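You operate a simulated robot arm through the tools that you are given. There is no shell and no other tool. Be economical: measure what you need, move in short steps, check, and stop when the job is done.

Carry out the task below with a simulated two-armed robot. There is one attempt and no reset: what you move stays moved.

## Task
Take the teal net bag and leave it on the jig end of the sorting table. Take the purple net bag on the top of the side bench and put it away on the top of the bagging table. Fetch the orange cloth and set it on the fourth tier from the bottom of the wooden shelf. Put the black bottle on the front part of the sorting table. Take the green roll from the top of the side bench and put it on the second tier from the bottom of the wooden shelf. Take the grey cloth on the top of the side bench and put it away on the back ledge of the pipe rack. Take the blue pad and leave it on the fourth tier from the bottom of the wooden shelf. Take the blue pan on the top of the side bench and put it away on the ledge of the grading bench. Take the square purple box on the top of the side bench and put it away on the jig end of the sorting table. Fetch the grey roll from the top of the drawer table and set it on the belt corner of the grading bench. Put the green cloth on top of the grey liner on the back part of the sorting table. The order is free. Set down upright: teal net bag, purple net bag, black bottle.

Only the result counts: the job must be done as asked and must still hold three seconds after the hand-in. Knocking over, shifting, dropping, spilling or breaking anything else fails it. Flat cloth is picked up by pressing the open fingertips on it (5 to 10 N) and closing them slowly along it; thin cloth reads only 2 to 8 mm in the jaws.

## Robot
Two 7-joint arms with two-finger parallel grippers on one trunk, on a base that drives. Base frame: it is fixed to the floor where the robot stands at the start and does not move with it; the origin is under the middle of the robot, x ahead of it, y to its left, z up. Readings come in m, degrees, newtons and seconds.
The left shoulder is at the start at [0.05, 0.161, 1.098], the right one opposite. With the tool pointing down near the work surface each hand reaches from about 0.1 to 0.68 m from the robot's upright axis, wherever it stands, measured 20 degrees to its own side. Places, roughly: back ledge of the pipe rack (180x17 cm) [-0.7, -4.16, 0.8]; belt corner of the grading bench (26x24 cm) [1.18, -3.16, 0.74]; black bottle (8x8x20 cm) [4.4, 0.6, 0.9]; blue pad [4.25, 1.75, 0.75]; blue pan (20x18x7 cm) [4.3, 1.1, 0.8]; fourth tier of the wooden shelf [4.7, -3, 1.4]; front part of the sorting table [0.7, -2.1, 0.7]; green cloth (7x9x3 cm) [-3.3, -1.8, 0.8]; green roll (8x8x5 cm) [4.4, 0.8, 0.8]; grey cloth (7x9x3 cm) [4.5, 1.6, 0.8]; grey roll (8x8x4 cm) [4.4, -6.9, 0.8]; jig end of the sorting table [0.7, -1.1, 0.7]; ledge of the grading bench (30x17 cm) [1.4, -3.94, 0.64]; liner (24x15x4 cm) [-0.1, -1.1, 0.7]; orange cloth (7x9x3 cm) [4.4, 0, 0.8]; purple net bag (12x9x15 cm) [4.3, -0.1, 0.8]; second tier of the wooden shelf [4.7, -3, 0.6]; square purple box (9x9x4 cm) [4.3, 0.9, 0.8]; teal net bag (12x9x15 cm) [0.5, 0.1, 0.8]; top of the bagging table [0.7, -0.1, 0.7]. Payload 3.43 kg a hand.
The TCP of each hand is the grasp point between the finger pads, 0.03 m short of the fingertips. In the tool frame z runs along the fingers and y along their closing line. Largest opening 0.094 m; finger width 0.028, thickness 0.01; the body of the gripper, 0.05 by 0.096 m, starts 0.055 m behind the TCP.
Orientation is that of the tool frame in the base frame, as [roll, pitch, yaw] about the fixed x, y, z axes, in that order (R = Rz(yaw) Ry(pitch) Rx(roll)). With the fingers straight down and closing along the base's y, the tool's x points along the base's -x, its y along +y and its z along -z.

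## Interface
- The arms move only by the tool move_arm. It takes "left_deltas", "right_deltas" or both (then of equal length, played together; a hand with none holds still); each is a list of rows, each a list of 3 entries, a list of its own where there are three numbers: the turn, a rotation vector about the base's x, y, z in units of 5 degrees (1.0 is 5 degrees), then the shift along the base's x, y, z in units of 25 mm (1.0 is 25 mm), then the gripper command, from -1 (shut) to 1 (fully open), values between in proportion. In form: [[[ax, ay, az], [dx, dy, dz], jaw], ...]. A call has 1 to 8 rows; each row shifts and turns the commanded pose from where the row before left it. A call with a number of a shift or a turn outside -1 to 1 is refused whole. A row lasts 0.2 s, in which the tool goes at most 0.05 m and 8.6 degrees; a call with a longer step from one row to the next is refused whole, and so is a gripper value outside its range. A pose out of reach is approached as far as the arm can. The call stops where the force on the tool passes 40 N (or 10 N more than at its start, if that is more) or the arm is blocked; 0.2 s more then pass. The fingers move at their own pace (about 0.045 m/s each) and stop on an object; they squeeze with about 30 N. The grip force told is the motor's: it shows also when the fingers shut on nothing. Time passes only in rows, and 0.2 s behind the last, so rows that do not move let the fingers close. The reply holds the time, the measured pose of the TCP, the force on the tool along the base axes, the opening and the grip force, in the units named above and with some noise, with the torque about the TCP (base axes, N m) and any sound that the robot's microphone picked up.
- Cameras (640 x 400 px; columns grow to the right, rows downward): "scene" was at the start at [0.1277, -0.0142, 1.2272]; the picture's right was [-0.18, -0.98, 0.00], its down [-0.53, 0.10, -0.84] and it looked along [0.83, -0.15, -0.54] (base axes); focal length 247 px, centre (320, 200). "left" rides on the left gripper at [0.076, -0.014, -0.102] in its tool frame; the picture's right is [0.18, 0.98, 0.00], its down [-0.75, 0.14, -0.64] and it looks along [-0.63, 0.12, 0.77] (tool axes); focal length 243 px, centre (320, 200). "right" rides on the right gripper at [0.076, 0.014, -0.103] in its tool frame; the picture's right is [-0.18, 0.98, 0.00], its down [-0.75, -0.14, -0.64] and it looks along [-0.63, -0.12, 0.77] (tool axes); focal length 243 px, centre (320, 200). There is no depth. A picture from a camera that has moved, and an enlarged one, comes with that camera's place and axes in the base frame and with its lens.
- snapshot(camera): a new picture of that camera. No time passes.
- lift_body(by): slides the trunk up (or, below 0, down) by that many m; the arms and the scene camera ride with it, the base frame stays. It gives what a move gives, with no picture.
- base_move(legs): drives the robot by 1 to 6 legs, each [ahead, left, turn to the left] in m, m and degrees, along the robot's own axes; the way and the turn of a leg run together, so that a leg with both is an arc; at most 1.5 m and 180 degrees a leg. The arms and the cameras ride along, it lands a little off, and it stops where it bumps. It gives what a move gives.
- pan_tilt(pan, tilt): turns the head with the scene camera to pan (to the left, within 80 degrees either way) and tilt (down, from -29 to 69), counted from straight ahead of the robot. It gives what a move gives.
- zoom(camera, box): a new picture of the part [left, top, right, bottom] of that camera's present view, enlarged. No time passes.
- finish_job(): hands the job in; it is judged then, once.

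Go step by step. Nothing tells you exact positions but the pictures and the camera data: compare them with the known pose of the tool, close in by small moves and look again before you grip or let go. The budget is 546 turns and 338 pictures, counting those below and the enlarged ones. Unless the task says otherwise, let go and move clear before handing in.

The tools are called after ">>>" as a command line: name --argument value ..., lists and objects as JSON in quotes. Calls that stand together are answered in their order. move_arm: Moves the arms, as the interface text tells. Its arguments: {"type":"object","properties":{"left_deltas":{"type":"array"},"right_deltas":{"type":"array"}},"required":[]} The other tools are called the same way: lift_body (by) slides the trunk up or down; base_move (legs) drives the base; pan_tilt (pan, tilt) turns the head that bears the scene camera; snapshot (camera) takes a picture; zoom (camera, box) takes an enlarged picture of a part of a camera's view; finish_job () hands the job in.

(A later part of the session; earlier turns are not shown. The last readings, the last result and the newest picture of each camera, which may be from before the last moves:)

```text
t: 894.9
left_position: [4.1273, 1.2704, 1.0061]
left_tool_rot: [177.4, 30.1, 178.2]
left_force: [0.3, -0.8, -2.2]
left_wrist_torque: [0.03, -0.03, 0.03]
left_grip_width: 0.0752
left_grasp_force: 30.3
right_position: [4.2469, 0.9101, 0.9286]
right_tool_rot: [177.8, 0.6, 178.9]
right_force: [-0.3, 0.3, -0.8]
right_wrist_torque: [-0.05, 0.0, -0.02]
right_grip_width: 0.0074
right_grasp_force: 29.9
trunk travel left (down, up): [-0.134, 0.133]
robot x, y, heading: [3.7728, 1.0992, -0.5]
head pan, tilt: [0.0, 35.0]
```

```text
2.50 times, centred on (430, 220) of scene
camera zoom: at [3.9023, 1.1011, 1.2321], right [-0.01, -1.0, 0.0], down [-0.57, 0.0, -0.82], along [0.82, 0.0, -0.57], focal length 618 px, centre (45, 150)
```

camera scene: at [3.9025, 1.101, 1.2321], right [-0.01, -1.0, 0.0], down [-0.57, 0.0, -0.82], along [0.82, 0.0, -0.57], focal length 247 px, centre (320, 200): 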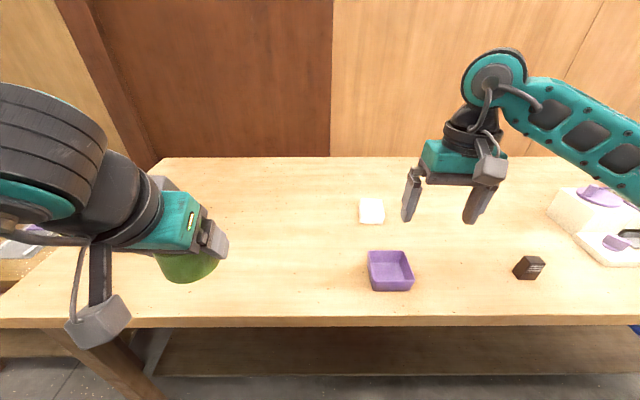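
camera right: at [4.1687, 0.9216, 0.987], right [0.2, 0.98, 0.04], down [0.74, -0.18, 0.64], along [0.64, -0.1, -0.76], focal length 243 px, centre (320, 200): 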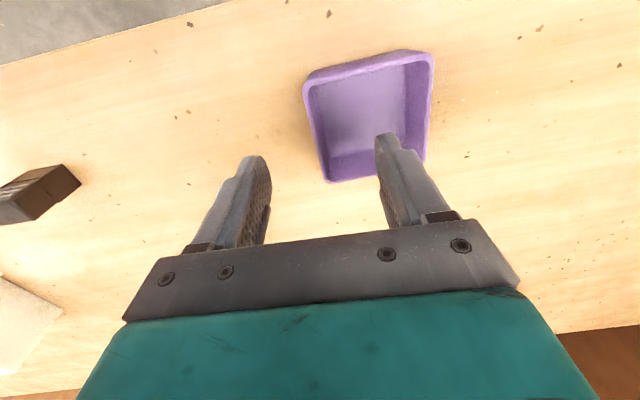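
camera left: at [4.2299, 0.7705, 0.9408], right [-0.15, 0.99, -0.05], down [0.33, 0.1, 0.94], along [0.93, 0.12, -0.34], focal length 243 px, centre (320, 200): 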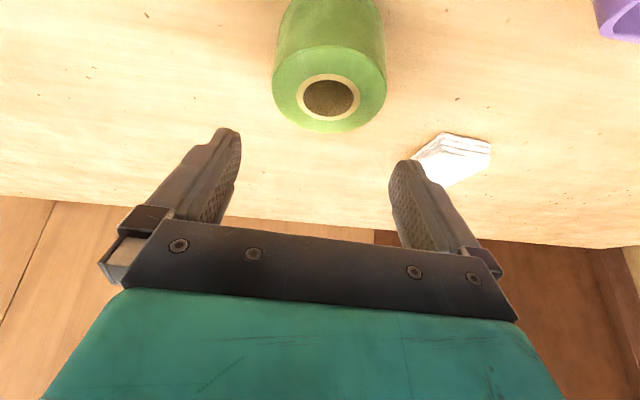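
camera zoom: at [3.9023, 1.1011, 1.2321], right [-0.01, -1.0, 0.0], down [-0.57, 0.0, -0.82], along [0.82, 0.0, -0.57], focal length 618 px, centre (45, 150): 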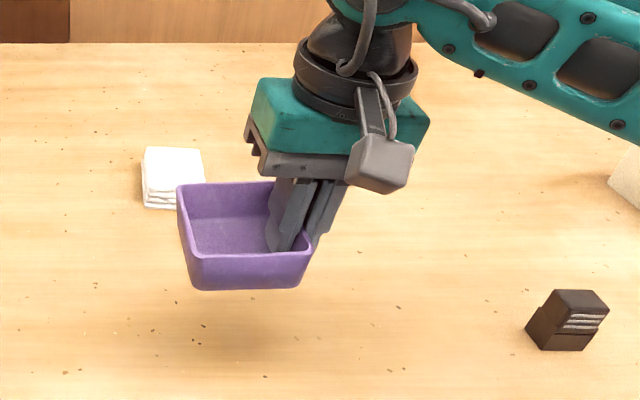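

Box held. Retract and drive to the shelf for tier 2.

>>> move_arm --right_deltas '[[[0, 0, 0], [-1, 0, 1], -1], [[0, 0, 0], [-1, 0, 1], -1], [[0, 0, 0], [-1, 0, 0.8], -1], [[0, 0, 0], [-1, 0, 0], -1], [[0, 0, 0], [-1, 0, 0], -1], [[0, 0, 0], [-1, 0, 0], -1], [[0, 0, 0], [-1, 0, 0], -1]]'

>>> base_move --legs '[[-0.25, -0.9, 0], [0, -1.4, 0], [0, -1.4, 0], [0, -0.6, 0]]'

>>> move_arm --left_deltas '[[[0, 0, 0], [0, 0, -1], -1], [[0, 0, 0], [0, 0, -1], -1], [[0, 0, 0], [0, 0, -1], -1], [[0, 0, 0], [0, 0, -1], -1], [[0, 0, 0], [0, 0, -1], -1], [[0, 0, 0], [0, 0, -1], -1], [[0, 0, 0], [0, 0, -1], -1], [[0, 0, 0], [0, 0, -1], -1]]'

>>> lift_body --by -0.13

>>> pan_tilt --pan 5 --tilt 30

>>> snapshot --camera "scene"

```text
t: 896.5
left_position: [4.1265, 1.27, 1.0063]
left_tool_rot: [177.4, 30.1, 178.1]
left_force: [-0.3, -0.2, -0.6]
left_wrist_torque: [0.06, -0.03, -0.01]
left_grip_width: 0.075
left_grasp_force: 29.6
right_position: [4.0684, 0.9129, 0.9968]
right_tool_rot: [177.8, 0.6, 178.9]
right_force: [0.0, 0.4, -0.7]
right_wrist_torque: [-0.01, 0.0, 0.01]
right_grip_width: 0.0075
right_grasp_force: 30.2
trunk travel left (down, up): [-0.134, 0.133]
robot x, y, heading: [3.772, 1.0976, -0.1]
head pan, tilt: [0.0, 35.0]
```

```text
t: 934.2
left_position: [3.868, -3.0375, 1.0042]
left_tool_rot: [177.4, 30.0, 177.2]
left_force: [-0.2, -0.5, -0.4]
left_wrist_torque: [0.0, 0.0, 0.0]
left_grip_width: 0.075
left_grasp_force: 29.8
right_position: [3.8045, -3.3946, 0.9977]
right_tool_rot: [177.8, 0.7, 178.1]
right_force: [0.3, 0.4, 0.6]
right_wrist_torque: [-0.02, 0.0, 0.03]
right_grip_width: 0.0078
right_grasp_force: 30.3
trunk travel left (down, up): [-0.134, 0.133]
robot x, y, heading: [3.5135, -3.2023, -1.2]
head pan, tilt: [0.0, 35.0]
```

```text
t: 936.0
left_position: [3.8788, -3.0386, 0.8089]
left_tool_rot: [177.3, 30.1, 177.4]
left_force: [0.6, 0.5, -2.2]
left_wrist_torque: [-0.02, 0.0, -0.01]
left_grip_width: 0.0746
left_grasp_force: 30.1
left hand out of reach, approached as far as the arm can: row 1, 2
right_position: [3.8049, -3.3942, 0.998]
right_tool_rot: [177.9, 0.7, 178.0]
right_force: [-0.6, 0.6, -0.6]
right_wrist_torque: [-0.03, -0.01, 0.01]
right_grip_width: 0.0077
right_grasp_force: 29.6
trunk travel left (down, up): [-0.134, 0.133]
robot x, y, heading: [3.5175, -3.2026, -1.0]
head pan, tilt: [0.0, 35.0]
```

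```text
t: 937.6
left_position: [3.8788, -3.0396, 0.679]
left_tool_rot: [177.4, 30.1, 177.3]
left_force: [-0.4, -0.2, -1.1]
left_wrist_torque: [0.03, 0.0, 0.0]
left_grip_width: 0.0747
left_grasp_force: 29.6
right_position: [3.804, -3.3931, 0.867]
right_tool_rot: [177.9, 0.5, 178.0]
right_force: [0.0, -0.4, -0.3]
right_wrist_torque: [-0.02, 0.01, 0.01]
right_grip_width: 0.0078
right_grasp_force: 30.0
trunk travel left (down, up): [-0.004, 0.263]
robot x, y, heading: [3.5133, -3.2004, -1.3]
head pan, tilt: [0.0, 35.0]
```

```text
t: 938.2
left_position: [3.8786, -3.0396, 0.6783]
left_tool_rot: [177.3, 30.0, 177.3]
left_force: [0.4, 0.0, -1.5]
left_wrist_torque: [0.0, -0.01, 0.01]
left_grip_width: 0.0748
left_grasp_force: 30.3
right_position: [3.8041, -3.3949, 0.8675]
right_tool_rot: [177.9, 0.7, 177.9]
right_force: [1.0, 0.2, -0.4]
right_wrist_torque: [-0.04, 0.0, 0.0]
right_grip_width: 0.0079
right_grasp_force: 29.7
trunk travel left (down, up): [-0.004, 0.263]
robot x, y, heading: [3.5113, -3.2035, -1.3]
head pan, tilt: [5.0, 30.0]
```

```text
155 pictures are left
camera scene: at [3.6428, -3.1948, 1.1099], right [0.07, -1.0, 0.0], down [-0.5, -0.03, -0.87], along [0.86, 0.06, -0.5], focal length 247 px, centre (320, 200)
```

scene: 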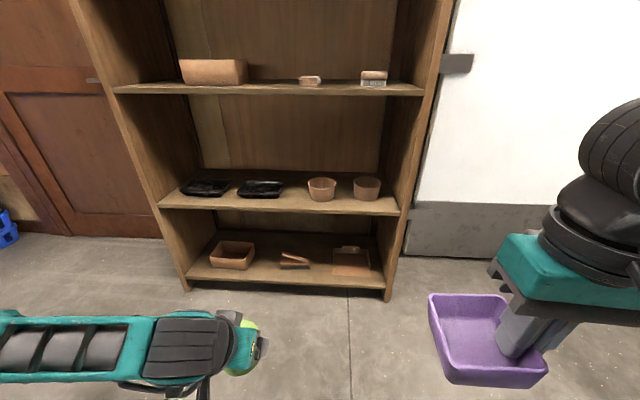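

>>> zoom --camera "scene" --box '[150, 140, 410, 300]'

```text
2.46 times, centred on (280, 220) of scene
camera zoom: at [3.6428, -3.1948, 1.1099], right [0.07, -1.0, 0.0], down [-0.5, -0.03, -0.87], along [0.86, 0.06, -0.5], focal length 608 px, centre (418, 151)
```

zoom: 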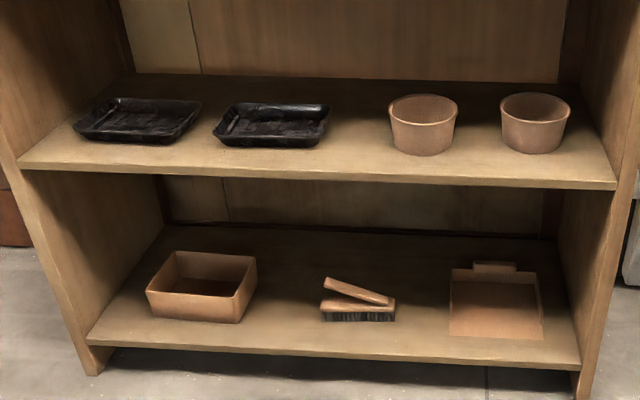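

Solved: tier 2 front x≈4.52, z≈0.551; gap between tray and bowl spans y −2.947…−3.075. Target the roll at (4.585, −3.011). Advance.

>>> base_move --legs '[[0, 0, 1.3], [0.57, 0, 0]]'

>>> pan_tilt --pan 10 --tilt 40

>>> snapshot --camera "scene"

>>> snapshot --camera "left"

```text
t: 941.8
left_position: [4.4445, -3.0366, 0.6785]
left_tool_rot: [177.3, 29.9, 178.2]
left_force: [0.4, -0.3, -1.6]
left_wrist_torque: [0.01, 0.01, 0.03]
left_grip_width: 0.0748
left_grasp_force: 29.7
right_position: [4.3759, -3.3915, 0.8677]
right_tool_rot: [178.0, 0.7, 178.8]
right_force: [-0.6, 0.0, -0.7]
right_wrist_torque: [-0.03, 0.0, -0.02]
right_grip_width: 0.0077
right_grasp_force: 30.3
trunk travel left (down, up): [-0.004, 0.263]
robot x, y, heading: [4.0841, -3.2032, -0.2]
head pan, tilt: [5.0, 30.0]
```

```text
t: 942.5
left_position: [4.4441, -3.0351, 0.6784]
left_tool_rot: [177.4, 29.9, 178.0]
left_force: [0.3, 0.7, -0.8]
left_wrist_torque: [0.0, 0.04, -0.04]
left_grip_width: 0.0744
left_grasp_force: 30.2
right_position: [4.3761, -3.392, 0.8668]
right_tool_rot: [177.9, 0.7, 178.8]
right_force: [0.2, 0.2, -0.5]
right_wrist_torque: [-0.03, -0.02, 0.01]
right_grip_width: 0.0076
right_grasp_force: 29.4
trunk travel left (down, up): [-0.004, 0.263]
robot x, y, heading: [4.0811, -3.202, -0.4]
head pan, tilt: [10.0, 40.0]
```

```text
153 pictures are left
camera scene: at [4.2041, -3.1875, 1.0946], right [0.17, -0.99, 0.0], down [-0.63, -0.11, -0.77], along [0.76, 0.13, -0.64], focal length 247 px, centre (320, 200)
```

scene: 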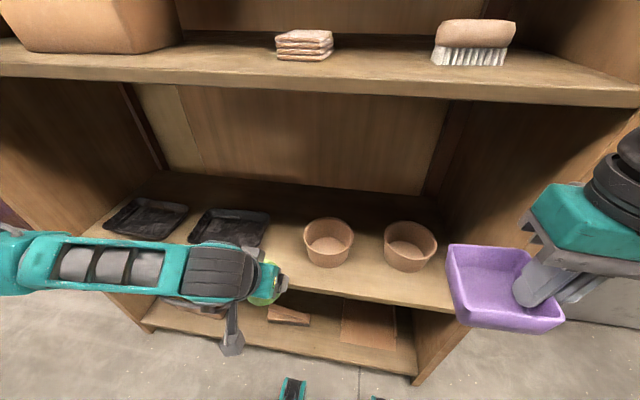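

```text
152 pictures are left
camera left: at [4.3263, -3.0516, 0.7279], right [-0.15, 0.99, -0.05], down [0.33, 0.1, 0.94], along [0.93, 0.12, -0.34], focal length 243 px, centre (320, 200)
```

left: 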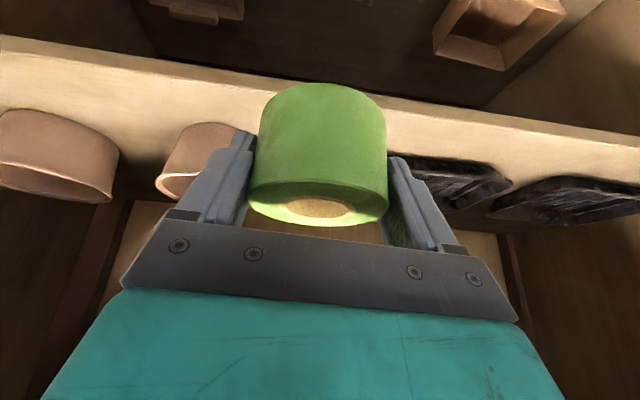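

Extend the roll over the gap and check.

>>> move_arm --left_deltas '[[[0, 0, 0], [1, 0.3, 0], -1], [[0, 0, 0], [1, 0.3, 0], -1], [[0, 0, 0], [1, 0.3, 0], -1], [[0, 0, 0], [1, 0, -0.5], -1], [[0, 0, 0], [1, 0, -0.7], -1], [[0, 0, 0], [0.6, 0, -0.7], -1]]'

>>> snapshot --camera "left"

>>> zoom --camera "scene" --box '[80, 150, 480, 350]'

```text
t: 943.9
left_position: [4.5841, -3.0121, 0.6296]
left_tool_rot: [177.3, 30.0, 178.0]
left_force: [0.1, -0.1, -1.4]
left_wrist_torque: [0.01, 0.01, 0.02]
left_grip_width: 0.0747
left_grasp_force: 30.4
right_position: [4.3746, -3.3922, 0.8671]
right_tool_rot: [177.9, 0.7, 178.8]
right_force: [0.6, 0.0, -0.6]
right_wrist_torque: [-0.04, -0.03, -0.01]
right_grip_width: 0.0078
right_grasp_force: 30.0
trunk travel left (down, up): [-0.004, 0.263]
robot x, y, heading: [4.0795, -3.204, -0.3]
head pan, tilt: [10.0, 40.0]
```

```text
151 pictures are left
camera left: at [4.4667, -3.0282, 0.6794], right [-0.15, 0.99, -0.05], down [0.33, 0.1, 0.94], along [0.93, 0.12, -0.34], focal length 243 px, centre (320, 200)
```

left: 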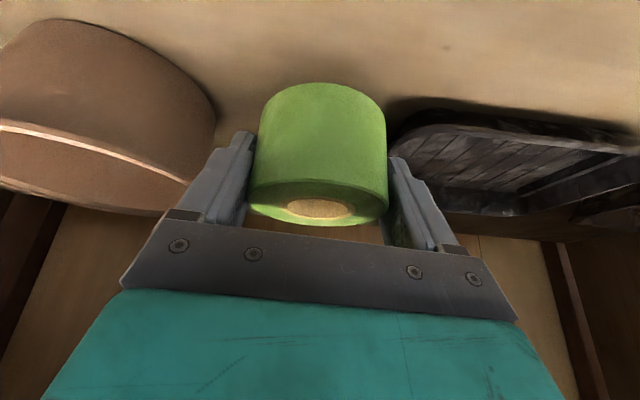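

```text
1.60 times, centred on (280, 250) of scene
camera zoom: at [4.2041, -3.1875, 1.0946], right [0.17, -0.99, 0.0], down [-0.63, -0.11, -0.77], along [0.76, 0.13, -0.64], focal length 396 px, centre (384, 120)
```

zoom: 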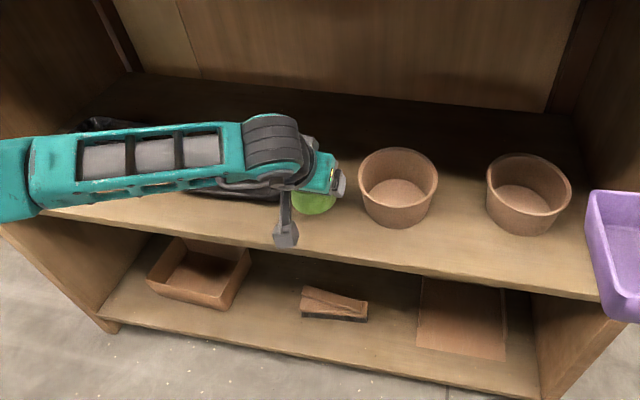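

Clear on both sides. Lower to contact (≈0.589).

>>> move_arm --left_deltas '[[[0, 0, 0], [0, 0, -0.6], -1], [[0, 0, 0], [0, 0, -0.5], -1], [[0, 0, 0], [0, 0, -0.25], -1]]'

>>> move_arm --left_deltas '[[[0, 0, 0], [0, 0, -0.2], -1], [[0, 0, 0], [0, 0, -0.15], -1]]'

```text
t: 944.7
left_position: [4.5853, -3.0145, 0.5982]
left_tool_rot: [177.4, 30.3, 178.1]
left_force: [-2.8, 2.1, 7.6]
left_wrist_torque: [-0.24, 0.24, -0.1]
left_grip_width: 0.0746
left_grasp_force: 30.6
right_position: [4.3753, -3.3912, 0.868]
right_tool_rot: [178.0, 0.6, 178.8]
right_force: [0.7, -0.1, -1.3]
right_wrist_torque: [-0.06, -0.02, -0.02]
right_grip_width: 0.0076
right_grasp_force: 30.0
trunk travel left (down, up): [-0.004, 0.263]
robot x, y, heading: [4.0775, -3.201, -0.4]
head pan, tilt: [10.0, 40.0]
```

```text
t: 945.3
left_position: [4.5867, -3.0125, 0.5953]
left_tool_rot: [177.4, 30.9, 178.2]
left_force: [2.9, 4.9, 32.0]
left_wrist_torque: [0.07, 0.01, 0.11]
left_grip_width: 0.0751
left_grasp_force: 29.9
right_position: [4.3747, -3.3923, 0.868]
right_tool_rot: [177.8, 0.6, 178.8]
right_force: [0.1, -0.1, -0.2]
right_wrist_torque: [-0.02, 0.01, 0.03]
right_grip_width: 0.0078
right_grasp_force: 30.6
trunk travel left (down, up): [-0.004, 0.263]
robot x, y, heading: [4.0817, -3.2009, -0.5]
head pan, tilt: [10.0, 40.0]
```

Contact. Ease, open moderately, and withdraw.

>>> move_arm --left_deltas '[[[0, 0, 0], [0, 0, 0.15], -1], [[0, 0, 0], [0, 0, 0], 0.75], [[0, 0, 0], [0, 0, 0], 0.85], [[0, 0, 0], [0, 0, 0], 0.85], [[0, 0, 0], [0, 0, 0.6], 0.85], [[0, 0, 0], [0, 0, 0.8], 0.85], [[0, 0, 0], [-0.2, 0, 0.8], 0.85], [[0, 0, 0], [-1, 0, 0.2], 0.85]]'

>>> move_arm --left_deltas '[[[0, 0, 0], [-1, 0, 0], 0.85], [[0, 0, 0], [-1, 0, 0], 0.85], [[0, 0, 0], [-1, 0, 0], 0.85], [[0, 0, 0], [-1, 0, 0], 0.85], [[0, 0, 0], [-1, 0, 0], 0.85]]'

>>> snapshot --camera "scene"

>>> snapshot --camera "left"

```text
t: 947.1
left_position: [4.554, -3.0141, 0.6531]
left_tool_rot: [177.3, 29.9, 178.1]
left_force: [0.2, 0.9, 0.0]
left_wrist_torque: [-0.04, 0.0, -0.01]
left_grip_width: 0.0869
left_grasp_force: 0.1
right_position: [4.3761, -3.3903, 0.8671]
right_tool_rot: [177.8, 0.6, 178.9]
right_force: [0.8, -0.1, -0.6]
right_wrist_torque: [-0.01, 0.04, 0.0]
right_grip_width: 0.0078
right_grasp_force: 29.6
trunk travel left (down, up): [-0.004, 0.263]
robot x, y, heading: [4.0808, -3.2042, -0.4]
head pan, tilt: [10.0, 40.0]
```

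```text
t: 948.3
left_position: [4.43, -3.0129, 0.6527]
left_tool_rot: [177.3, 30.1, 178.1]
left_force: [-0.9, -0.7, 0.1]
left_wrist_torque: [0.01, -0.01, -0.02]
left_grip_width: 0.087
left_grasp_force: 0.0
right_position: [4.3754, -3.3912, 0.868]
right_tool_rot: [177.9, 0.6, 178.8]
right_force: [-0.4, 0.4, -0.6]
right_wrist_torque: [-0.04, 0.0, 0.03]
right_grip_width: 0.0075
right_grasp_force: 29.8
trunk travel left (down, up): [-0.004, 0.263]
robot x, y, heading: [4.0773, -3.2051, -0.5]
head pan, tilt: [10.0, 40.0]
```

```text
149 pictures are left
camera scene: at [4.204, -3.1875, 1.0946], right [0.17, -0.99, 0.0], down [-0.63, -0.11, -0.77], along [0.76, 0.13, -0.64], focal length 247 px, centre (320, 200)
```

scene: 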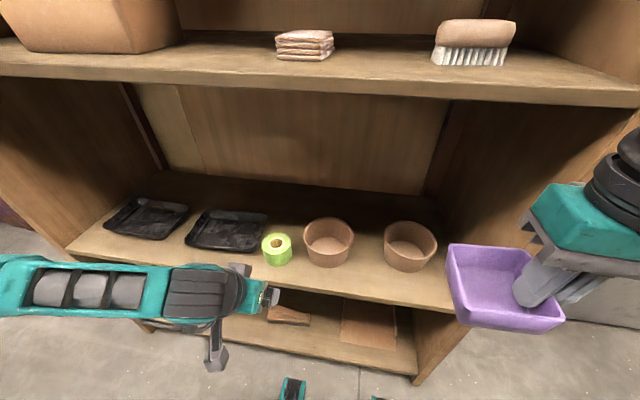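

```text
148 pictures are left
camera left: at [4.3114, -3.029, 0.7019], right [-0.15, 0.99, -0.05], down [0.33, 0.1, 0.94], along [0.93, 0.12, -0.34], focal length 243 px, centre (320, 200)
```

left: 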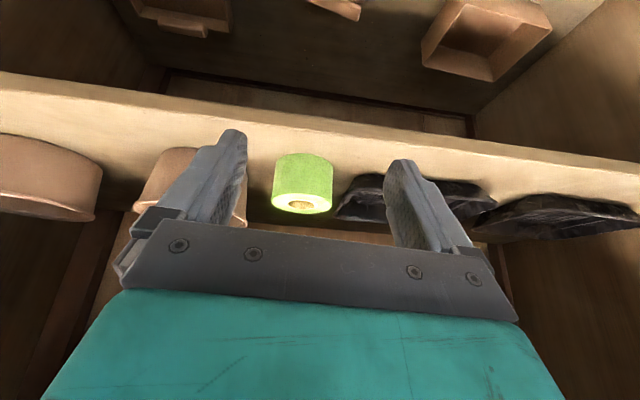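

Green roll is on tier 2. Now to the jig end with the box.

>>> base_move --legs '[[-0.55, 0, 0], [0, 0, 180], [0.8, -1.0, 0], [0.8, -1.0, 0]]'

>>> lift_body --by 0.13

>>> pan_tilt --pan 0 --tilt 35

>>> snapshot --camera "scene"

```text
t: 976.4
left_position: [1.5242, -1.4637, 0.6526]
left_tool_rot: [177.4, 30.0, 1.6]
left_force: [-1.0, -0.1, -0.6]
left_wrist_torque: [0.03, 0.04, 0.01]
left_grip_width: 0.0873
left_grasp_force: 0.0
right_position: [1.5549, -1.0825, 0.8669]
right_tool_rot: [177.9, 0.6, 2.3]
right_force: [-0.3, 0.0, -0.7]
right_wrist_torque: [0.01, 0.02, -0.02]
right_grip_width: 0.0077
right_grasp_force: 29.8
trunk travel left (down, up): [-0.004, 0.263]
robot x, y, heading: [1.8614, -1.2525, -176.9]
head pan, tilt: [10.0, 40.0]
```

```text
t: 978.0
left_position: [1.5244, -1.4642, 0.782]
left_tool_rot: [177.4, 29.9, 1.6]
left_force: [0.3, 0.7, -0.1]
left_wrist_torque: [0.01, 0.02, 0.01]
left_grip_width: 0.0869
left_grasp_force: 0.1
right_position: [1.5545, -1.0825, 0.9965]
right_tool_rot: [177.9, 0.7, 2.3]
right_force: [-1.7, 0.3, -1.4]
right_wrist_torque: [0.02, 0.01, 0.02]
right_grip_width: 0.0078
right_grasp_force: 29.8
trunk travel left (down, up): [-0.134, 0.133]
robot x, y, heading: [1.8598, -1.2527, -177.0]
head pan, tilt: [10.0, 40.0]
```

```text
t: 978.7
left_position: [1.5253, -1.4651, 0.7818]
left_tool_rot: [177.4, 30.1, 1.6]
left_force: [0.4, 0.4, 0.2]
left_wrist_torque: [-0.01, 0.0, 0.03]
left_grip_width: 0.0871
left_grasp_force: 0.0
right_position: [1.5547, -1.0832, 0.9979]
right_tool_rot: [177.9, 0.6, 2.3]
right_force: [0.7, -0.5, -0.6]
right_wrist_torque: [0.0, 0.02, -0.02]
right_grip_width: 0.0074
right_grasp_force: 29.5
trunk travel left (down, up): [-0.134, 0.133]
robot x, y, heading: [1.86, -1.2526, -176.7]
head pan, tilt: [0.0, 35.0]
```

```text
147 pictures are left
camera scene: at [1.733, -1.2571, 1.2321], right [-0.06, 1.0, 0.0], down [0.57, 0.03, -0.82], along [-0.82, -0.05, -0.57], focal length 247 px, centre (320, 200)
```

scene: 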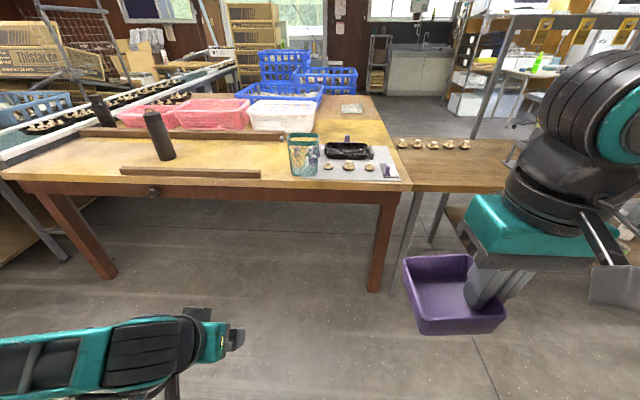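

Raise and re-level the left hand, then close in on the jig end.

>>> move_arm --left_deltas '[[[0, -1, 0], [0, 0, 1], 1], [[0, -1, 0], [0, 0, 1], 1], [[0, -1, 0], [0, 0, 1], 1], [[0, -1, 0], [0, 0, 1], 1], [[0, -1, 0], [0, 0, 1], 1], [[0, -1, 0], [0, 0, 1], 1], [[0, 0, 0], [0, 0, 1], 1], [[0, 0, 0], [0, 0, 1], 1]]'

>>> base_move --legs '[[0, 0, -3.1], [0.5, -0.07, 0]]'

>>> pan_tilt --pan -10 --tilt 45

>>> snapshot --camera "scene"

```text
t: 980.5
left_position: [1.5244, -1.4634, 0.9837]
left_tool_rot: [176.7, 0.1, 1.4]
left_force: [-0.4, 0.4, 0.5]
left_wrist_torque: [0.02, 0.0, 0.0]
left_grip_width: 0.0941
left_grasp_force: 0.1
right_position: [1.5542, -1.0817, 0.998]
right_tool_rot: [178.0, 0.6, 2.3]
right_force: [0.0, -0.5, -0.9]
right_wrist_torque: [0.03, 0.01, -0.03]
right_grip_width: 0.0077
right_grasp_force: 30.2
trunk travel left (down, up): [-0.134, 0.133]
robot x, y, heading: [1.8631, -1.2505, -176.9]
head pan, tilt: [0.0, 35.0]
```

```text
t: 983.9
left_position: [1.0156, -1.3811, 0.9835]
left_tool_rot: [176.4, 0.0, -1.0]
left_force: [-0.6, -0.2, -0.1]
left_wrist_torque: [0.03, 0.02, 0.03]
left_grip_width: 0.0944
left_grasp_force: 0.1
right_position: [1.0614, -1.0023, 0.9976]
right_tool_rot: [177.9, 0.6, -0.2]
right_force: [-0.3, 0.8, -0.9]
right_wrist_torque: [-0.01, -0.05, -0.02]
right_grip_width: 0.0076
right_grasp_force: 30.0
trunk travel left (down, up): [-0.134, 0.133]
robot x, y, heading: [1.3609, -1.182, -179.4]
head pan, tilt: [0.0, 35.0]
```

```text
t: 984.6
left_position: [1.0151, -1.3808, 0.9828]
left_tool_rot: [176.6, 0.1, -1.1]
left_force: [0.8, -0.6, 0.5]
left_wrist_torque: [-0.01, 0.04, 0.0]
left_grip_width: 0.0941
left_grasp_force: 0.0
right_position: [1.0629, -1.0022, 0.998]
right_tool_rot: [177.8, 0.6, -0.2]
right_force: [-0.8, -0.1, -0.9]
right_wrist_torque: [0.02, 0.02, -0.01]
right_grip_width: 0.0075
right_grasp_force: 30.0
trunk travel left (down, up): [-0.134, 0.133]
robot x, y, heading: [1.3597, -1.1811, -179.3]
head pan, tilt: [-10.0, 45.0]
```

```text
146 pictures are left
camera scene: at [1.2396, -1.1697, 1.2174], right [0.16, 0.99, 0.0], down [0.7, -0.12, -0.71], along [-0.7, 0.12, -0.71], focal length 247 px, centre (320, 200)
```

scene: 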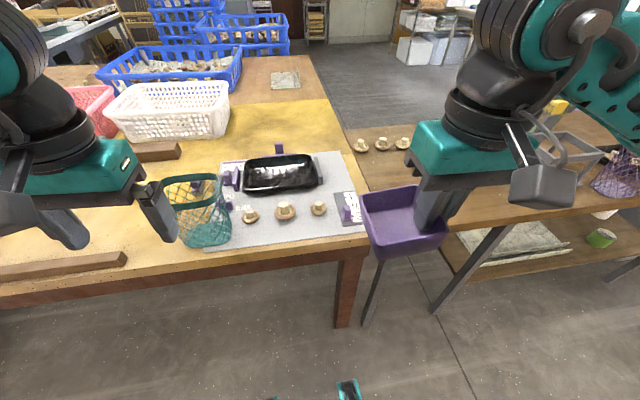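

>>> zoom --camera "scene" --box '[220, 120, 420, 260]'

```text
2.86 times, centred on (320, 190) of scene
camera zoom: at [1.2396, -1.1697, 1.2174], right [0.16, 0.99, 0.0], down [0.7, -0.12, -0.71], along [-0.7, 0.12, -0.71], focal length 706 px, centre (320, 229)
```

zoom: 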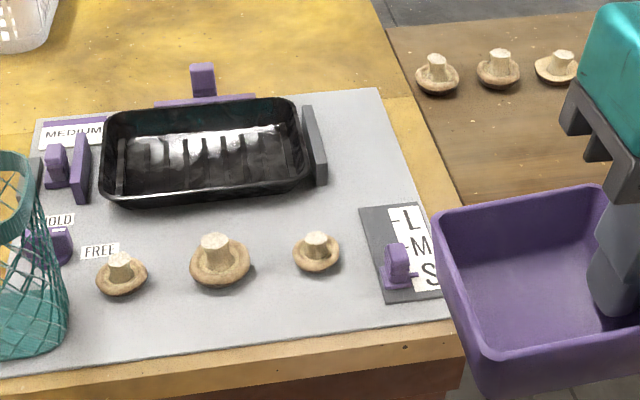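

Free spot: x 0.555–0.745, y −1.062…−0.944; target box centre (0.65, −1.003), so TCP (0.65, −0.962). Advance 9 cm and extend.

>>> move_arm --left_deltas '[[[0, 0, 0], [1, 0, 1], 1], [[0, 0, 0], [1, 0, 1], 1]]'

>>> base_move --legs '[[0.09, 0, -0.6]]'

>>> move_arm --right_deltas '[[[0, 0, 0], [-1, 0.2, 0], -1], [[0, 0, 0], [-1, 0.2, 0], -1], [[0, 0, 0], [-1, 0.2, 0], -1], [[0, 0, 0], [-1, 0.2, 0], -1], [[0, 0, 0], [-1, 0.2, 0], -1], [[0, 0, 0], [-1, 0.2, -0.5], -1], [[0, 0, 0], [-1, 0.2, -0.8], -1], [[0, 0, 0], [-1, 0.2, -0.8], -1]]'

>>> snapshot --camera "scene"

```text
t: 985.2
left_position: [1.0673, -1.3817, 1.034]
left_tool_rot: [176.4, 0.0, -1.1]
left_force: [0.3, -0.2, -0.4]
left_wrist_torque: [0.01, 0.02, -0.01]
left_grip_width: 0.094
left_grasp_force: 0.1
right_position: [1.0614, -1.0032, 0.9972]
right_tool_rot: [177.9, 0.6, -0.2]
right_force: [-0.8, -0.7, -0.6]
right_wrist_torque: [0.03, 0.04, 0.0]
right_grip_width: 0.0077
right_grasp_force: 30.0
trunk travel left (down, up): [-0.134, 0.133]
robot x, y, heading: [1.3576, -1.1853, -179.5]
head pan, tilt: [-10.0, 45.0]
```

```text
t: 986.3
left_position: [0.9744, -1.379, 1.0344]
left_tool_rot: [176.5, 0.0, -1.7]
left_force: [-0.2, 0.0, -0.8]
left_wrist_torque: [-0.01, -0.01, 0.01]
left_grip_width: 0.0942
left_grasp_force: 0.1
right_position: [0.9724, -0.9997, 0.9975]
right_tool_rot: [178.0, 0.6, -0.7]
right_force: [-0.5, 1.3, -0.2]
right_wrist_torque: [0.02, -0.06, -0.01]
right_grip_width: 0.0075
right_grasp_force: 29.9
trunk travel left (down, up): [-0.134, 0.133]
robot x, y, heading: [1.2758, -1.1857, -179.8]
head pan, tilt: [-10.0, 45.0]
```

```text
t: 988.1
left_position: [0.973, -1.3792, 1.0344]
left_tool_rot: [176.6, -0.1, -1.7]
left_force: [0.1, 0.2, 0.0]
left_wrist_torque: [0.03, 0.01, -0.02]
left_grip_width: 0.0939
left_grasp_force: 0.0
right_position: [0.772, -0.9612, 0.9456]
right_tool_rot: [177.9, 0.6, -0.7]
right_force: [-0.2, 0.6, -0.9]
right_wrist_torque: [0.06, 0.03, -0.04]
right_grip_width: 0.0076
right_grasp_force: 30.4
trunk travel left (down, up): [-0.134, 0.133]
robot x, y, heading: [1.2704, -1.1834, -179.8]
head pan, tilt: [-10.0, 45.0]
```

```text
144 pictures are left
camera scene: at [1.1494, -1.1691, 1.2173], right [0.17, 0.98, 0.0], down [0.7, -0.12, -0.71], along [-0.7, 0.12, -0.71], focal length 247 px, centre (320, 200)
```

scene: 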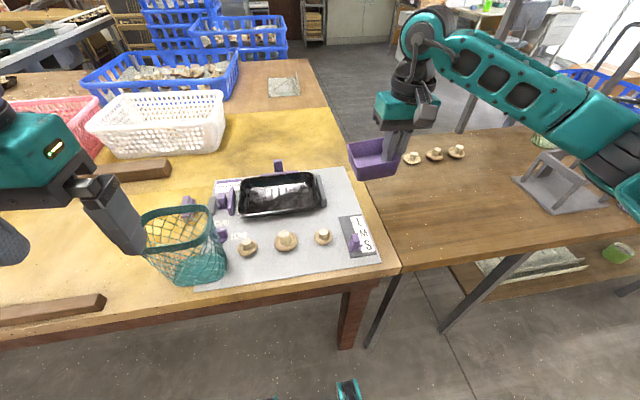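

>>> move_arm --right_deltas '[[[0, 0, 0], [-1, 0, 0], -1], [[0, 0, 0], [-1, 0, 0], -1], [[0, 0, 0], [-1, 0, -0.5], -1], [[0, 0, 0], [-1, 0, -0.8], -1], [[0, 0, 0], [-0.9, 0, -0.8], -1], [[0, 0, 0], [0, 0, -0.8], -1], [[0, 0, 0], [0, 0, -0.8], -1]]'

>>> zoom --camera "scene" --box '[220, 80, 460, 270]'

>>> snapshot --camera "right"

```text
t: 989.7
left_position: [0.9736, -1.3792, 1.0339]
left_tool_rot: [176.6, 0.1, -1.7]
left_force: [-0.3, 0.4, -0.9]
left_wrist_torque: [-0.03, 0.02, 0.04]
left_grip_width: 0.094
left_grasp_force: 0.0
right_position: [0.6495, -0.9594, 0.8518]
right_tool_rot: [177.9, 0.6, -0.7]
right_force: [0.5, -1.0, -0.5]
right_wrist_torque: [0.03, -0.01, -0.01]
right_grip_width: 0.0079
right_grasp_force: 29.9
trunk travel left (down, up): [-0.134, 0.133]
robot x, y, heading: [1.2688, -1.1845, -179.9]
head pan, tilt: [-10.0, 45.0]
```

```text
2.11 times, centred on (340, 175) of scene
camera zoom: at [1.1495, -1.1691, 1.2174], right [0.17, 0.98, 0.0], down [0.7, -0.12, -0.71], along [-0.7, 0.12, -0.71], focal length 520 px, centre (278, 253)
```

zoom: 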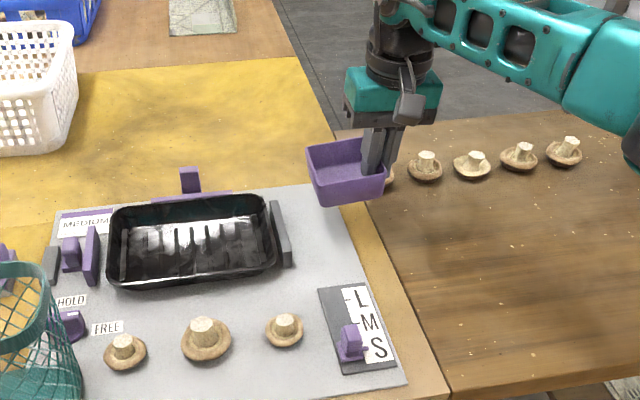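

```text
142 pictures are left
camera right: at [0.7269, -0.9715, 0.9546], right [-0.2, -0.98, 0.04], down [-0.75, 0.17, 0.64], along [-0.64, 0.1, -0.76], focal length 243 px, centre (320, 200)
```

right: 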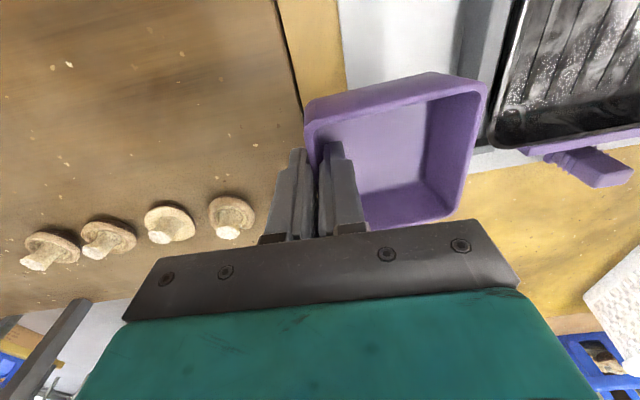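

Positioned between plate and table end. Lower to contact.

>>> move_arm --right_deltas '[[[0, 0, 0], [0, 0, -0.8], -1], [[0, 0, 0], [0, 0, -0.8], -1], [[0, 0, 0], [0, 0, -0.5], -1]]'

>>> move_arm --right_deltas '[[[0, 0, 0], [0, 0, -0.2], -1], [[0, 0, 0], [0, 0, -0.2], -1]]'

>>> snapshot --camera "right"

```text
t: 990.5
left_position: [0.9743, -1.3795, 1.0337]
left_tool_rot: [176.6, 0.1, -1.7]
left_force: [0.7, -0.2, -0.2]
left_wrist_torque: [0.04, 0.0, 0.01]
left_grip_width: 0.0942
left_grasp_force: 0.0
right_position: [0.6509, -0.9608, 0.7974]
right_tool_rot: [177.7, 0.6, -0.7]
right_force: [0.1, 0.1, -0.4]
right_wrist_torque: [0.04, -0.01, -0.01]
right_grip_width: 0.0079
right_grasp_force: 29.0
trunk travel left (down, up): [-0.134, 0.133]
robot x, y, heading: [1.2753, -1.1852, -180.0]
head pan, tilt: [-10.0, 45.0]
```

```text
t: 991.1
left_position: [0.9746, -1.3799, 1.0339]
left_tool_rot: [176.6, 0.1, -1.7]
left_force: [-0.6, 0.5, 0.5]
left_wrist_torque: [0.01, 0.01, 0.0]
left_grip_width: 0.094
left_grasp_force: 0.1
right_position: [0.6515, -0.9585, 0.7884]
right_tool_rot: [177.8, 0.7, -0.8]
right_force: [0.2, -0.5, -1.6]
right_wrist_torque: [-0.01, 0.02, -0.02]
right_grip_width: 0.0076
right_grasp_force: 30.3
trunk travel left (down, up): [-0.134, 0.133]
robot x, y, heading: [1.27, -1.1855, -179.7]
head pan, tilt: [-10.0, 45.0]
```

```text
141 pictures are left
camera right: at [0.7283, -0.971, 0.892], right [-0.2, -0.98, 0.04], down [-0.74, 0.17, 0.64], along [-0.64, 0.1, -0.76], focal length 243 px, centre (320, 200)
```

right: 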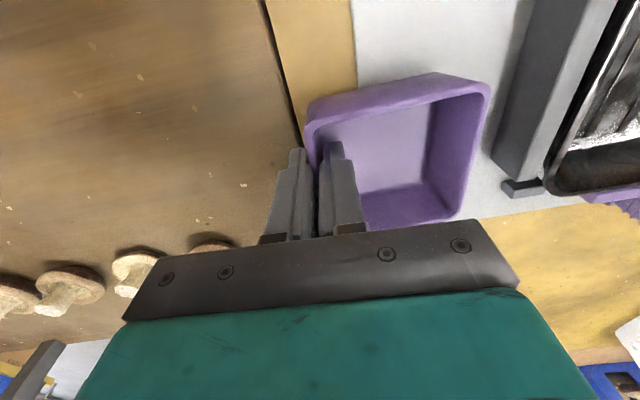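

>>> move_arm --right_deltas '[[[0, 0, 0], [0, 0, -0.15], -1], [[0, 0, 0], [0, 0, -0.15], -1]]'

>>> move_arm --right_deltas '[[[0, 0, 0], [0, 0, -0.1], -1], [[0, 0, 0], [0, 0, -0.1], -1]]'

```text
t: 991.7
left_position: [0.9756, -1.3789, 1.0351]
left_tool_rot: [176.6, 0.1, -1.7]
left_force: [-0.6, 0.2, 0.0]
left_wrist_torque: [-0.01, 0.01, 0.03]
left_grip_width: 0.0941
left_grasp_force: 0.1
right_position: [0.6494, -0.9598, 0.7828]
right_tool_rot: [177.9, 0.7, -0.8]
right_force: [-0.3, 1.6, 3.9]
right_wrist_torque: [-0.06, 0.11, -0.05]
right_grip_width: 0.0077
right_grasp_force: 30.0
trunk travel left (down, up): [-0.134, 0.133]
robot x, y, heading: [1.2716, -1.1849, -180.0]
head pan, tilt: [-10.0, 45.0]
```

```text
t: 992.3
left_position: [0.9751, -1.3787, 1.0353]
left_tool_rot: [176.6, 0.3, -1.7]
left_force: [-0.1, 0.0, 1.2]
left_wrist_torque: [0.04, 0.02, -0.02]
left_grip_width: 0.094
left_grasp_force: 0.1
right_position: [0.6507, -0.9596, 0.7819]
right_tool_rot: [177.8, 0.8, -0.8]
right_force: [0.9, 7.1, 22.3]
right_wrist_torque: [-0.46, -0.34, 0.11]
right_grip_width: 0.0082
right_grasp_force: 29.7
trunk travel left (down, up): [-0.134, 0.133]
robot x, y, heading: [1.2682, -1.1843, -180.0]
head pan, tilt: [-10.0, 45.0]
```

Down. Ease, open slightly and rise.

>>> move_arm --right_deltas '[[[0, 0, 0], [0, 0, 0.12], -1], [[0, 0, 0], [0, 0, 0], -0.8], [[0, 0, 0], [0, 0, 0], -0.5], [[0, 0, 0], [0, 0, 0], -0.4], [[0, 0, 0], [0, 0, 0.5], -0.4], [[0, 0, 0], [0, 0, 1], -0.4], [[0, 0, 0], [0, 0, 1], -0.4], [[0, 0, 0], [0, 0, 1], -0.4]]'

>>> move_arm --right_deltas '[[[0, 0, 0], [0, 0, 1], 0.5], [[0, 0, 0], [0.5, 0, 1], 1], [[0, 0, 0], [1, 0, 1], 1], [[0, 0, 0], [1, 0, 1], 1], [[0, 0, 0], [1, 0, 0], 1], [[0, 0, 0], [1, 0, 0], 1], [[0, 0, 0], [1, 0, 0], 1], [[0, 0, 0], [1, 0, 0], 1]]'

>>> zoom --camera "scene" --box '[120, 80, 440, 320]'

```text
t: 994.1
left_position: [0.9734, -1.3795, 1.0341]
left_tool_rot: [176.6, 0.2, -1.7]
left_force: [-0.1, 0.0, -0.6]
left_wrist_torque: [0.02, -0.02, 0.0]
left_grip_width: 0.094
left_grasp_force: 0.1
right_position: [0.6521, -0.9593, 0.8682]
right_tool_rot: [178.0, 0.6, -0.7]
right_force: [0.7, -0.1, 0.4]
right_wrist_torque: [0.0, 0.0, -0.03]
right_grip_width: 0.0282
right_grasp_force: 0.2
trunk travel left (down, up): [-0.134, 0.133]
robot x, y, heading: [1.2694, -1.1858, -179.9]
head pan, tilt: [-10.0, 45.0]
```

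```text
t: 995.9
left_position: [0.9749, -1.3788, 1.0343]
left_tool_rot: [176.4, 0.1, -1.7]
left_force: [-0.2, 0.2, -0.1]
left_wrist_torque: [0.01, 0.01, -0.01]
left_grip_width: 0.094
left_grasp_force: 0.0
right_position: [0.8136, -0.9609, 0.9688]
right_tool_rot: [177.8, 0.6, -0.8]
right_force: [-0.2, -0.2, -0.5]
right_wrist_torque: [0.0, -0.02, -0.01]
right_grip_width: 0.0937
right_grasp_force: 0.0
trunk travel left (down, up): [-0.134, 0.133]
robot x, y, heading: [1.2705, -1.1883, -179.8]
head pan, tilt: [-10.0, 45.0]
```

```text
1.67 times, centred on (280, 200) of scene
camera zoom: at [1.1497, -1.169, 1.2174], right [0.17, 0.98, 0.0], down [0.7, -0.12, -0.71], along [-0.7, 0.12, -0.71], focal length 412 px, centre (387, 200)
```

zoom: 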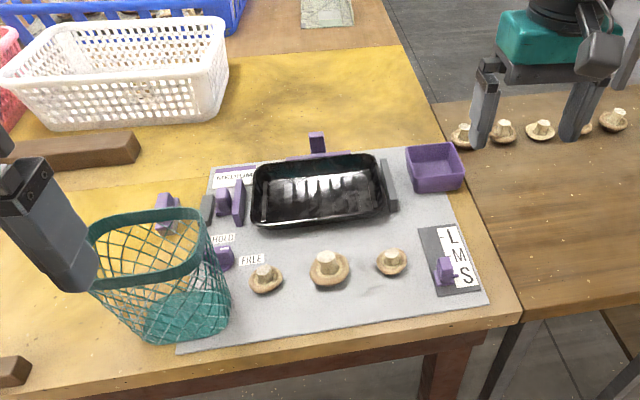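

Both stand at the jig end, but the teal bag is at the very edge of the jig board. There's room to bring it beside the box, nearer the jig end's centre, if I slide the box back 4–5 cm. I'll reposition to do that with the left hand.

>>> move_arm --right_deltas '[[[0, 0, 0], [1, 0, 1], 1], [[0, 0, 0], [1, 0, 1], 1], [[0, 0, 0], [1, 0, 1], 1], [[0, 0, 0], [1, 0, 1], 1]]'

>>> base_move --legs '[[-0.25, 0, 0], [0, -0.36, 0], [0.24, 0, 0]]'

>>> pan_tilt --pan 15 --tilt 45

>>> snapshot --camera "scene"

```text
t: 996.9
left_position: [0.9757, -1.3785, 1.0333]
left_tool_rot: [176.5, 0.2, -1.7]
left_force: [0.5, -0.7, -0.2]
left_wrist_torque: [0.03, -0.01, 0.0]
left_grip_width: 0.0941
left_grasp_force: 0.0
right_position: [0.9138, -0.9587, 1.0703]
right_tool_rot: [177.9, 0.7, -0.7]
right_force: [-0.4, -0.3, 0.0]
right_wrist_torque: [0.0, -0.01, 0.01]
right_grip_width: 0.0939
right_grasp_force: 0.1
trunk travel left (down, up): [-0.134, 0.133]
robot x, y, heading: [1.2708, -1.187, -179.6]
head pan, tilt: [-10.0, 45.0]
```

```text
t: 1003.4
left_position: [0.9898, -1.0233, 1.0347]
left_tool_rot: [176.6, 0.0, -1.4]
left_force: [0.5, 1.4, 0.2]
left_wrist_torque: [0.01, 0.02, 0.01]
left_grip_width: 0.094
left_grasp_force: 0.1
right_position: [0.9263, -0.6034, 1.0683]
right_tool_rot: [178.0, 0.6, -0.6]
right_force: [-0.1, -0.8, 0.2]
right_wrist_torque: [-0.02, -0.03, 0.03]
right_grip_width: 0.0938
right_grasp_force: 0.1
trunk travel left (down, up): [-0.134, 0.133]
robot x, y, heading: [1.2884, -0.8285, -179.7]
head pan, tilt: [-10.0, 45.0]
```

```text
t: 1004.3
left_position: [0.9905, -1.0236, 1.034]
left_tool_rot: [176.5, 0.2, -1.4]
left_force: [0.9, -0.1, 0.8]
left_wrist_torque: [-0.03, 0.02, 0.01]
left_grip_width: 0.0941
left_grasp_force: 0.1
right_position: [0.9262, -0.6018, 1.0693]
right_tool_rot: [177.9, 0.6, -0.4]
right_force: [-0.4, 0.9, 0.4]
right_wrist_torque: [0.0, -0.02, 0.01]
right_grip_width: 0.0938
right_grasp_force: 0.1
trunk travel left (down, up): [-0.134, 0.133]
robot x, y, heading: [1.2877, -0.8252, -179.7]
head pan, tilt: [15.0, 45.0]
```

```text
139 pictures are left
camera scene: at [1.1664, -0.8471, 1.2174], right [-0.26, 0.96, 0.0], down [0.68, 0.19, -0.71], along [-0.68, -0.19, -0.71], focal length 247 px, centre (320, 200)
```

scene: 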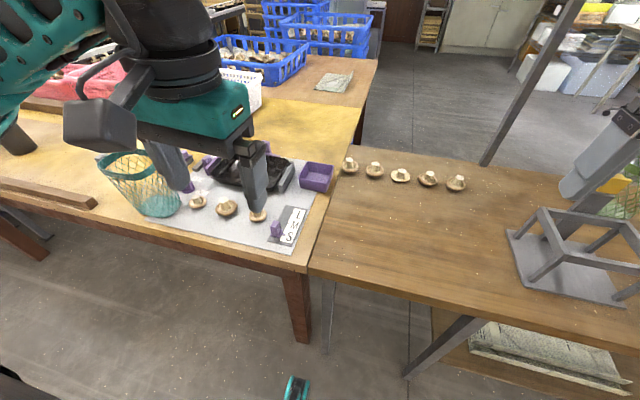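

>>> move_arm --left_deltas '[[[0, 0, 0], [-1, 0.3, 0], 0.4], [[0, 0, 0], [-1, 0.3, 0], 0.4], [[0, 0, 0], [-1, 0.3, 0], 0.4], [[0, 0, 0], [-1, 0.3, -0.5], 0.4], [[0, 0, 0], [-1, 0.3, -0.8], 0.4], [[0, 0, 0], [-1, 0.3, -0.8], 0.4], [[0, 0, 0], [-1, 0.3, -0.8], 0.4], [[0, 0, 0], [-1, 0.3, -0.8], 0.4]]'

>>> move_arm --left_deltas '[[[0, 0, 0], [-1, 0.1, 0], 0.4], [[0, 0, 0], [-1, 0.1, 0], 0.4], [[0, 0, 0], [-1, 0, -0.3], 0.4], [[0, 0, 0], [-1, 0, -0.3], 0.4], [[0, 0, 0], [-1, 0, -0.3], 0.4]]'

>>> snapshot --camera "left"

>>> zoom --camera "scene" --box '[180, 90, 420, 260]'

```text
t: 1006.1
left_position: [0.7911, -0.9646, 0.9414]
left_tool_rot: [176.6, 0.1, -1.4]
left_force: [-0.6, -0.3, 0.5]
left_wrist_torque: [0.0, -0.04, 0.01]
left_grip_width: 0.066
left_grasp_force: 0.1
right_position: [0.9261, -0.6026, 1.0679]
right_tool_rot: [178.0, 0.6, -0.4]
right_force: [-0.3, 0.1, 0.2]
right_wrist_torque: [0.04, -0.04, 0.01]
right_grip_width: 0.094
right_grasp_force: 0.1
trunk travel left (down, up): [-0.134, 0.133]
robot x, y, heading: [1.2853, -0.8291, -179.6]
head pan, tilt: [15.0, 45.0]
```

```text
t: 1007.3
left_position: [0.6645, -0.9562, 0.9188]
left_tool_rot: [176.4, 0.2, -1.5]
left_force: [-0.8, 0.4, -0.4]
left_wrist_torque: [0.01, 0.01, 0.0]
left_grip_width: 0.0659
left_grasp_force: 0.0
right_position: [0.9263, -0.6018, 1.0687]
right_tool_rot: [177.9, 0.6, -0.5]
right_force: [0.8, 0.4, 0.3]
right_wrist_torque: [0.01, 0.01, -0.03]
right_grip_width: 0.0938
right_grasp_force: 0.0
trunk travel left (down, up): [-0.134, 0.133]
robot x, y, heading: [1.2845, -0.8263, -179.6]
head pan, tilt: [15.0, 45.0]
```

```text
138 pictures are left
camera left: at [0.7413, -0.9379, 1.0193], right [0.16, -0.99, 0.06], down [-0.75, -0.08, 0.65], along [-0.64, -0.15, -0.76], focal length 243 px, centre (320, 200)
```

left: 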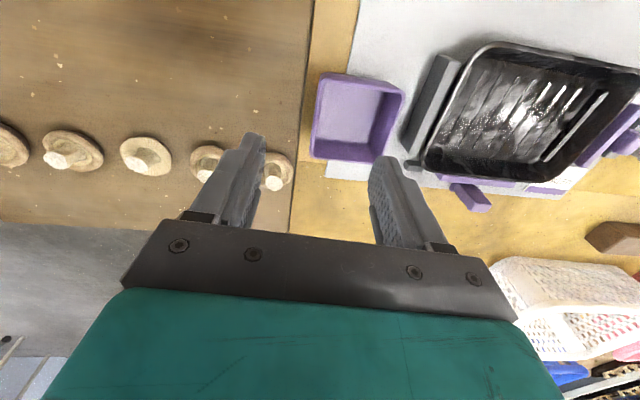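

```text
2.35 times, centred on (300, 175) of scene
camera zoom: at [1.1663, -0.8468, 1.2173], right [-0.26, 0.96, 0.0], down [0.68, 0.19, -0.71], along [-0.68, -0.19, -0.71], focal length 582 px, centre (367, 259)
```

zoom: 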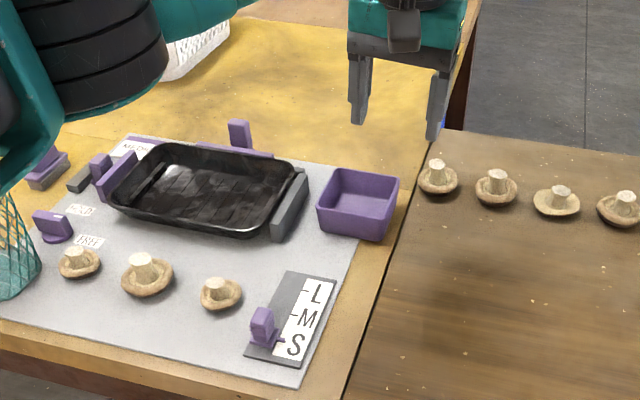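

The box's right wall is between my fingers' line; a mushroom is near (0.555, −0.924), so keep the drag to 4 cm. Lower and grip the wall.

>>> move_arm --left_deltas '[[[0, 0, 0], [-0.3, -0.2, -0.8], 0], [[0, 0, 0], [-0.2, 0, -0.9], -0.1], [[0, 0, 0], [0, 0, -0.9], -0.1], [[0, 0, 0], [0, 0, -0.9], -0.1], [[0, 0, 0], [0, 0, -0.9], -0.1]]'

>>> snapshot --camera "left"

```text
t: 1008.5
left_position: [0.6562, -0.9631, 0.8081]
left_tool_rot: [176.6, 0.0, -1.4]
left_force: [0.3, 0.6, 0.8]
left_wrist_torque: [-0.01, -0.01, 0.04]
left_grip_width: 0.0422
left_grasp_force: 0.1
left hand out of reach, approached as far as the arm can: row 5
right_position: [0.927, -0.6029, 1.0691]
right_tool_rot: [177.9, 0.6, -0.5]
right_force: [-0.9, -0.1, 0.6]
right_wrist_torque: [0.0, 0.04, -0.03]
right_grip_width: 0.0941
right_grasp_force: 0.0
trunk travel left (down, up): [-0.134, 0.133]
robot x, y, heading: [1.2872, -0.832, -179.5]
head pan, tilt: [15.0, 45.0]
```

```text
136 pictures are left
camera left: at [0.7323, -0.946, 0.9097], right [0.16, -0.99, 0.06], down [-0.75, -0.08, 0.65], along [-0.64, -0.15, -0.76], focal length 243 px, centre (320, 200)
```

left: 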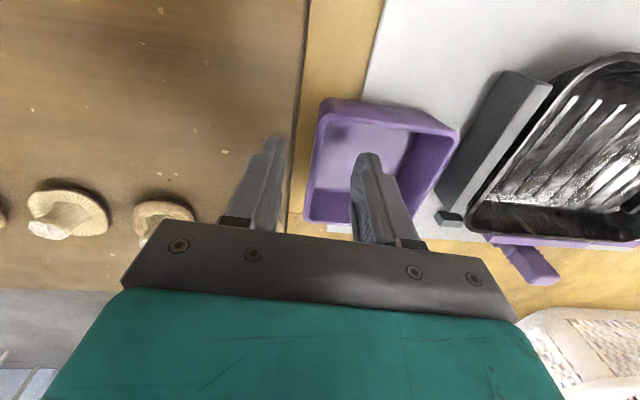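

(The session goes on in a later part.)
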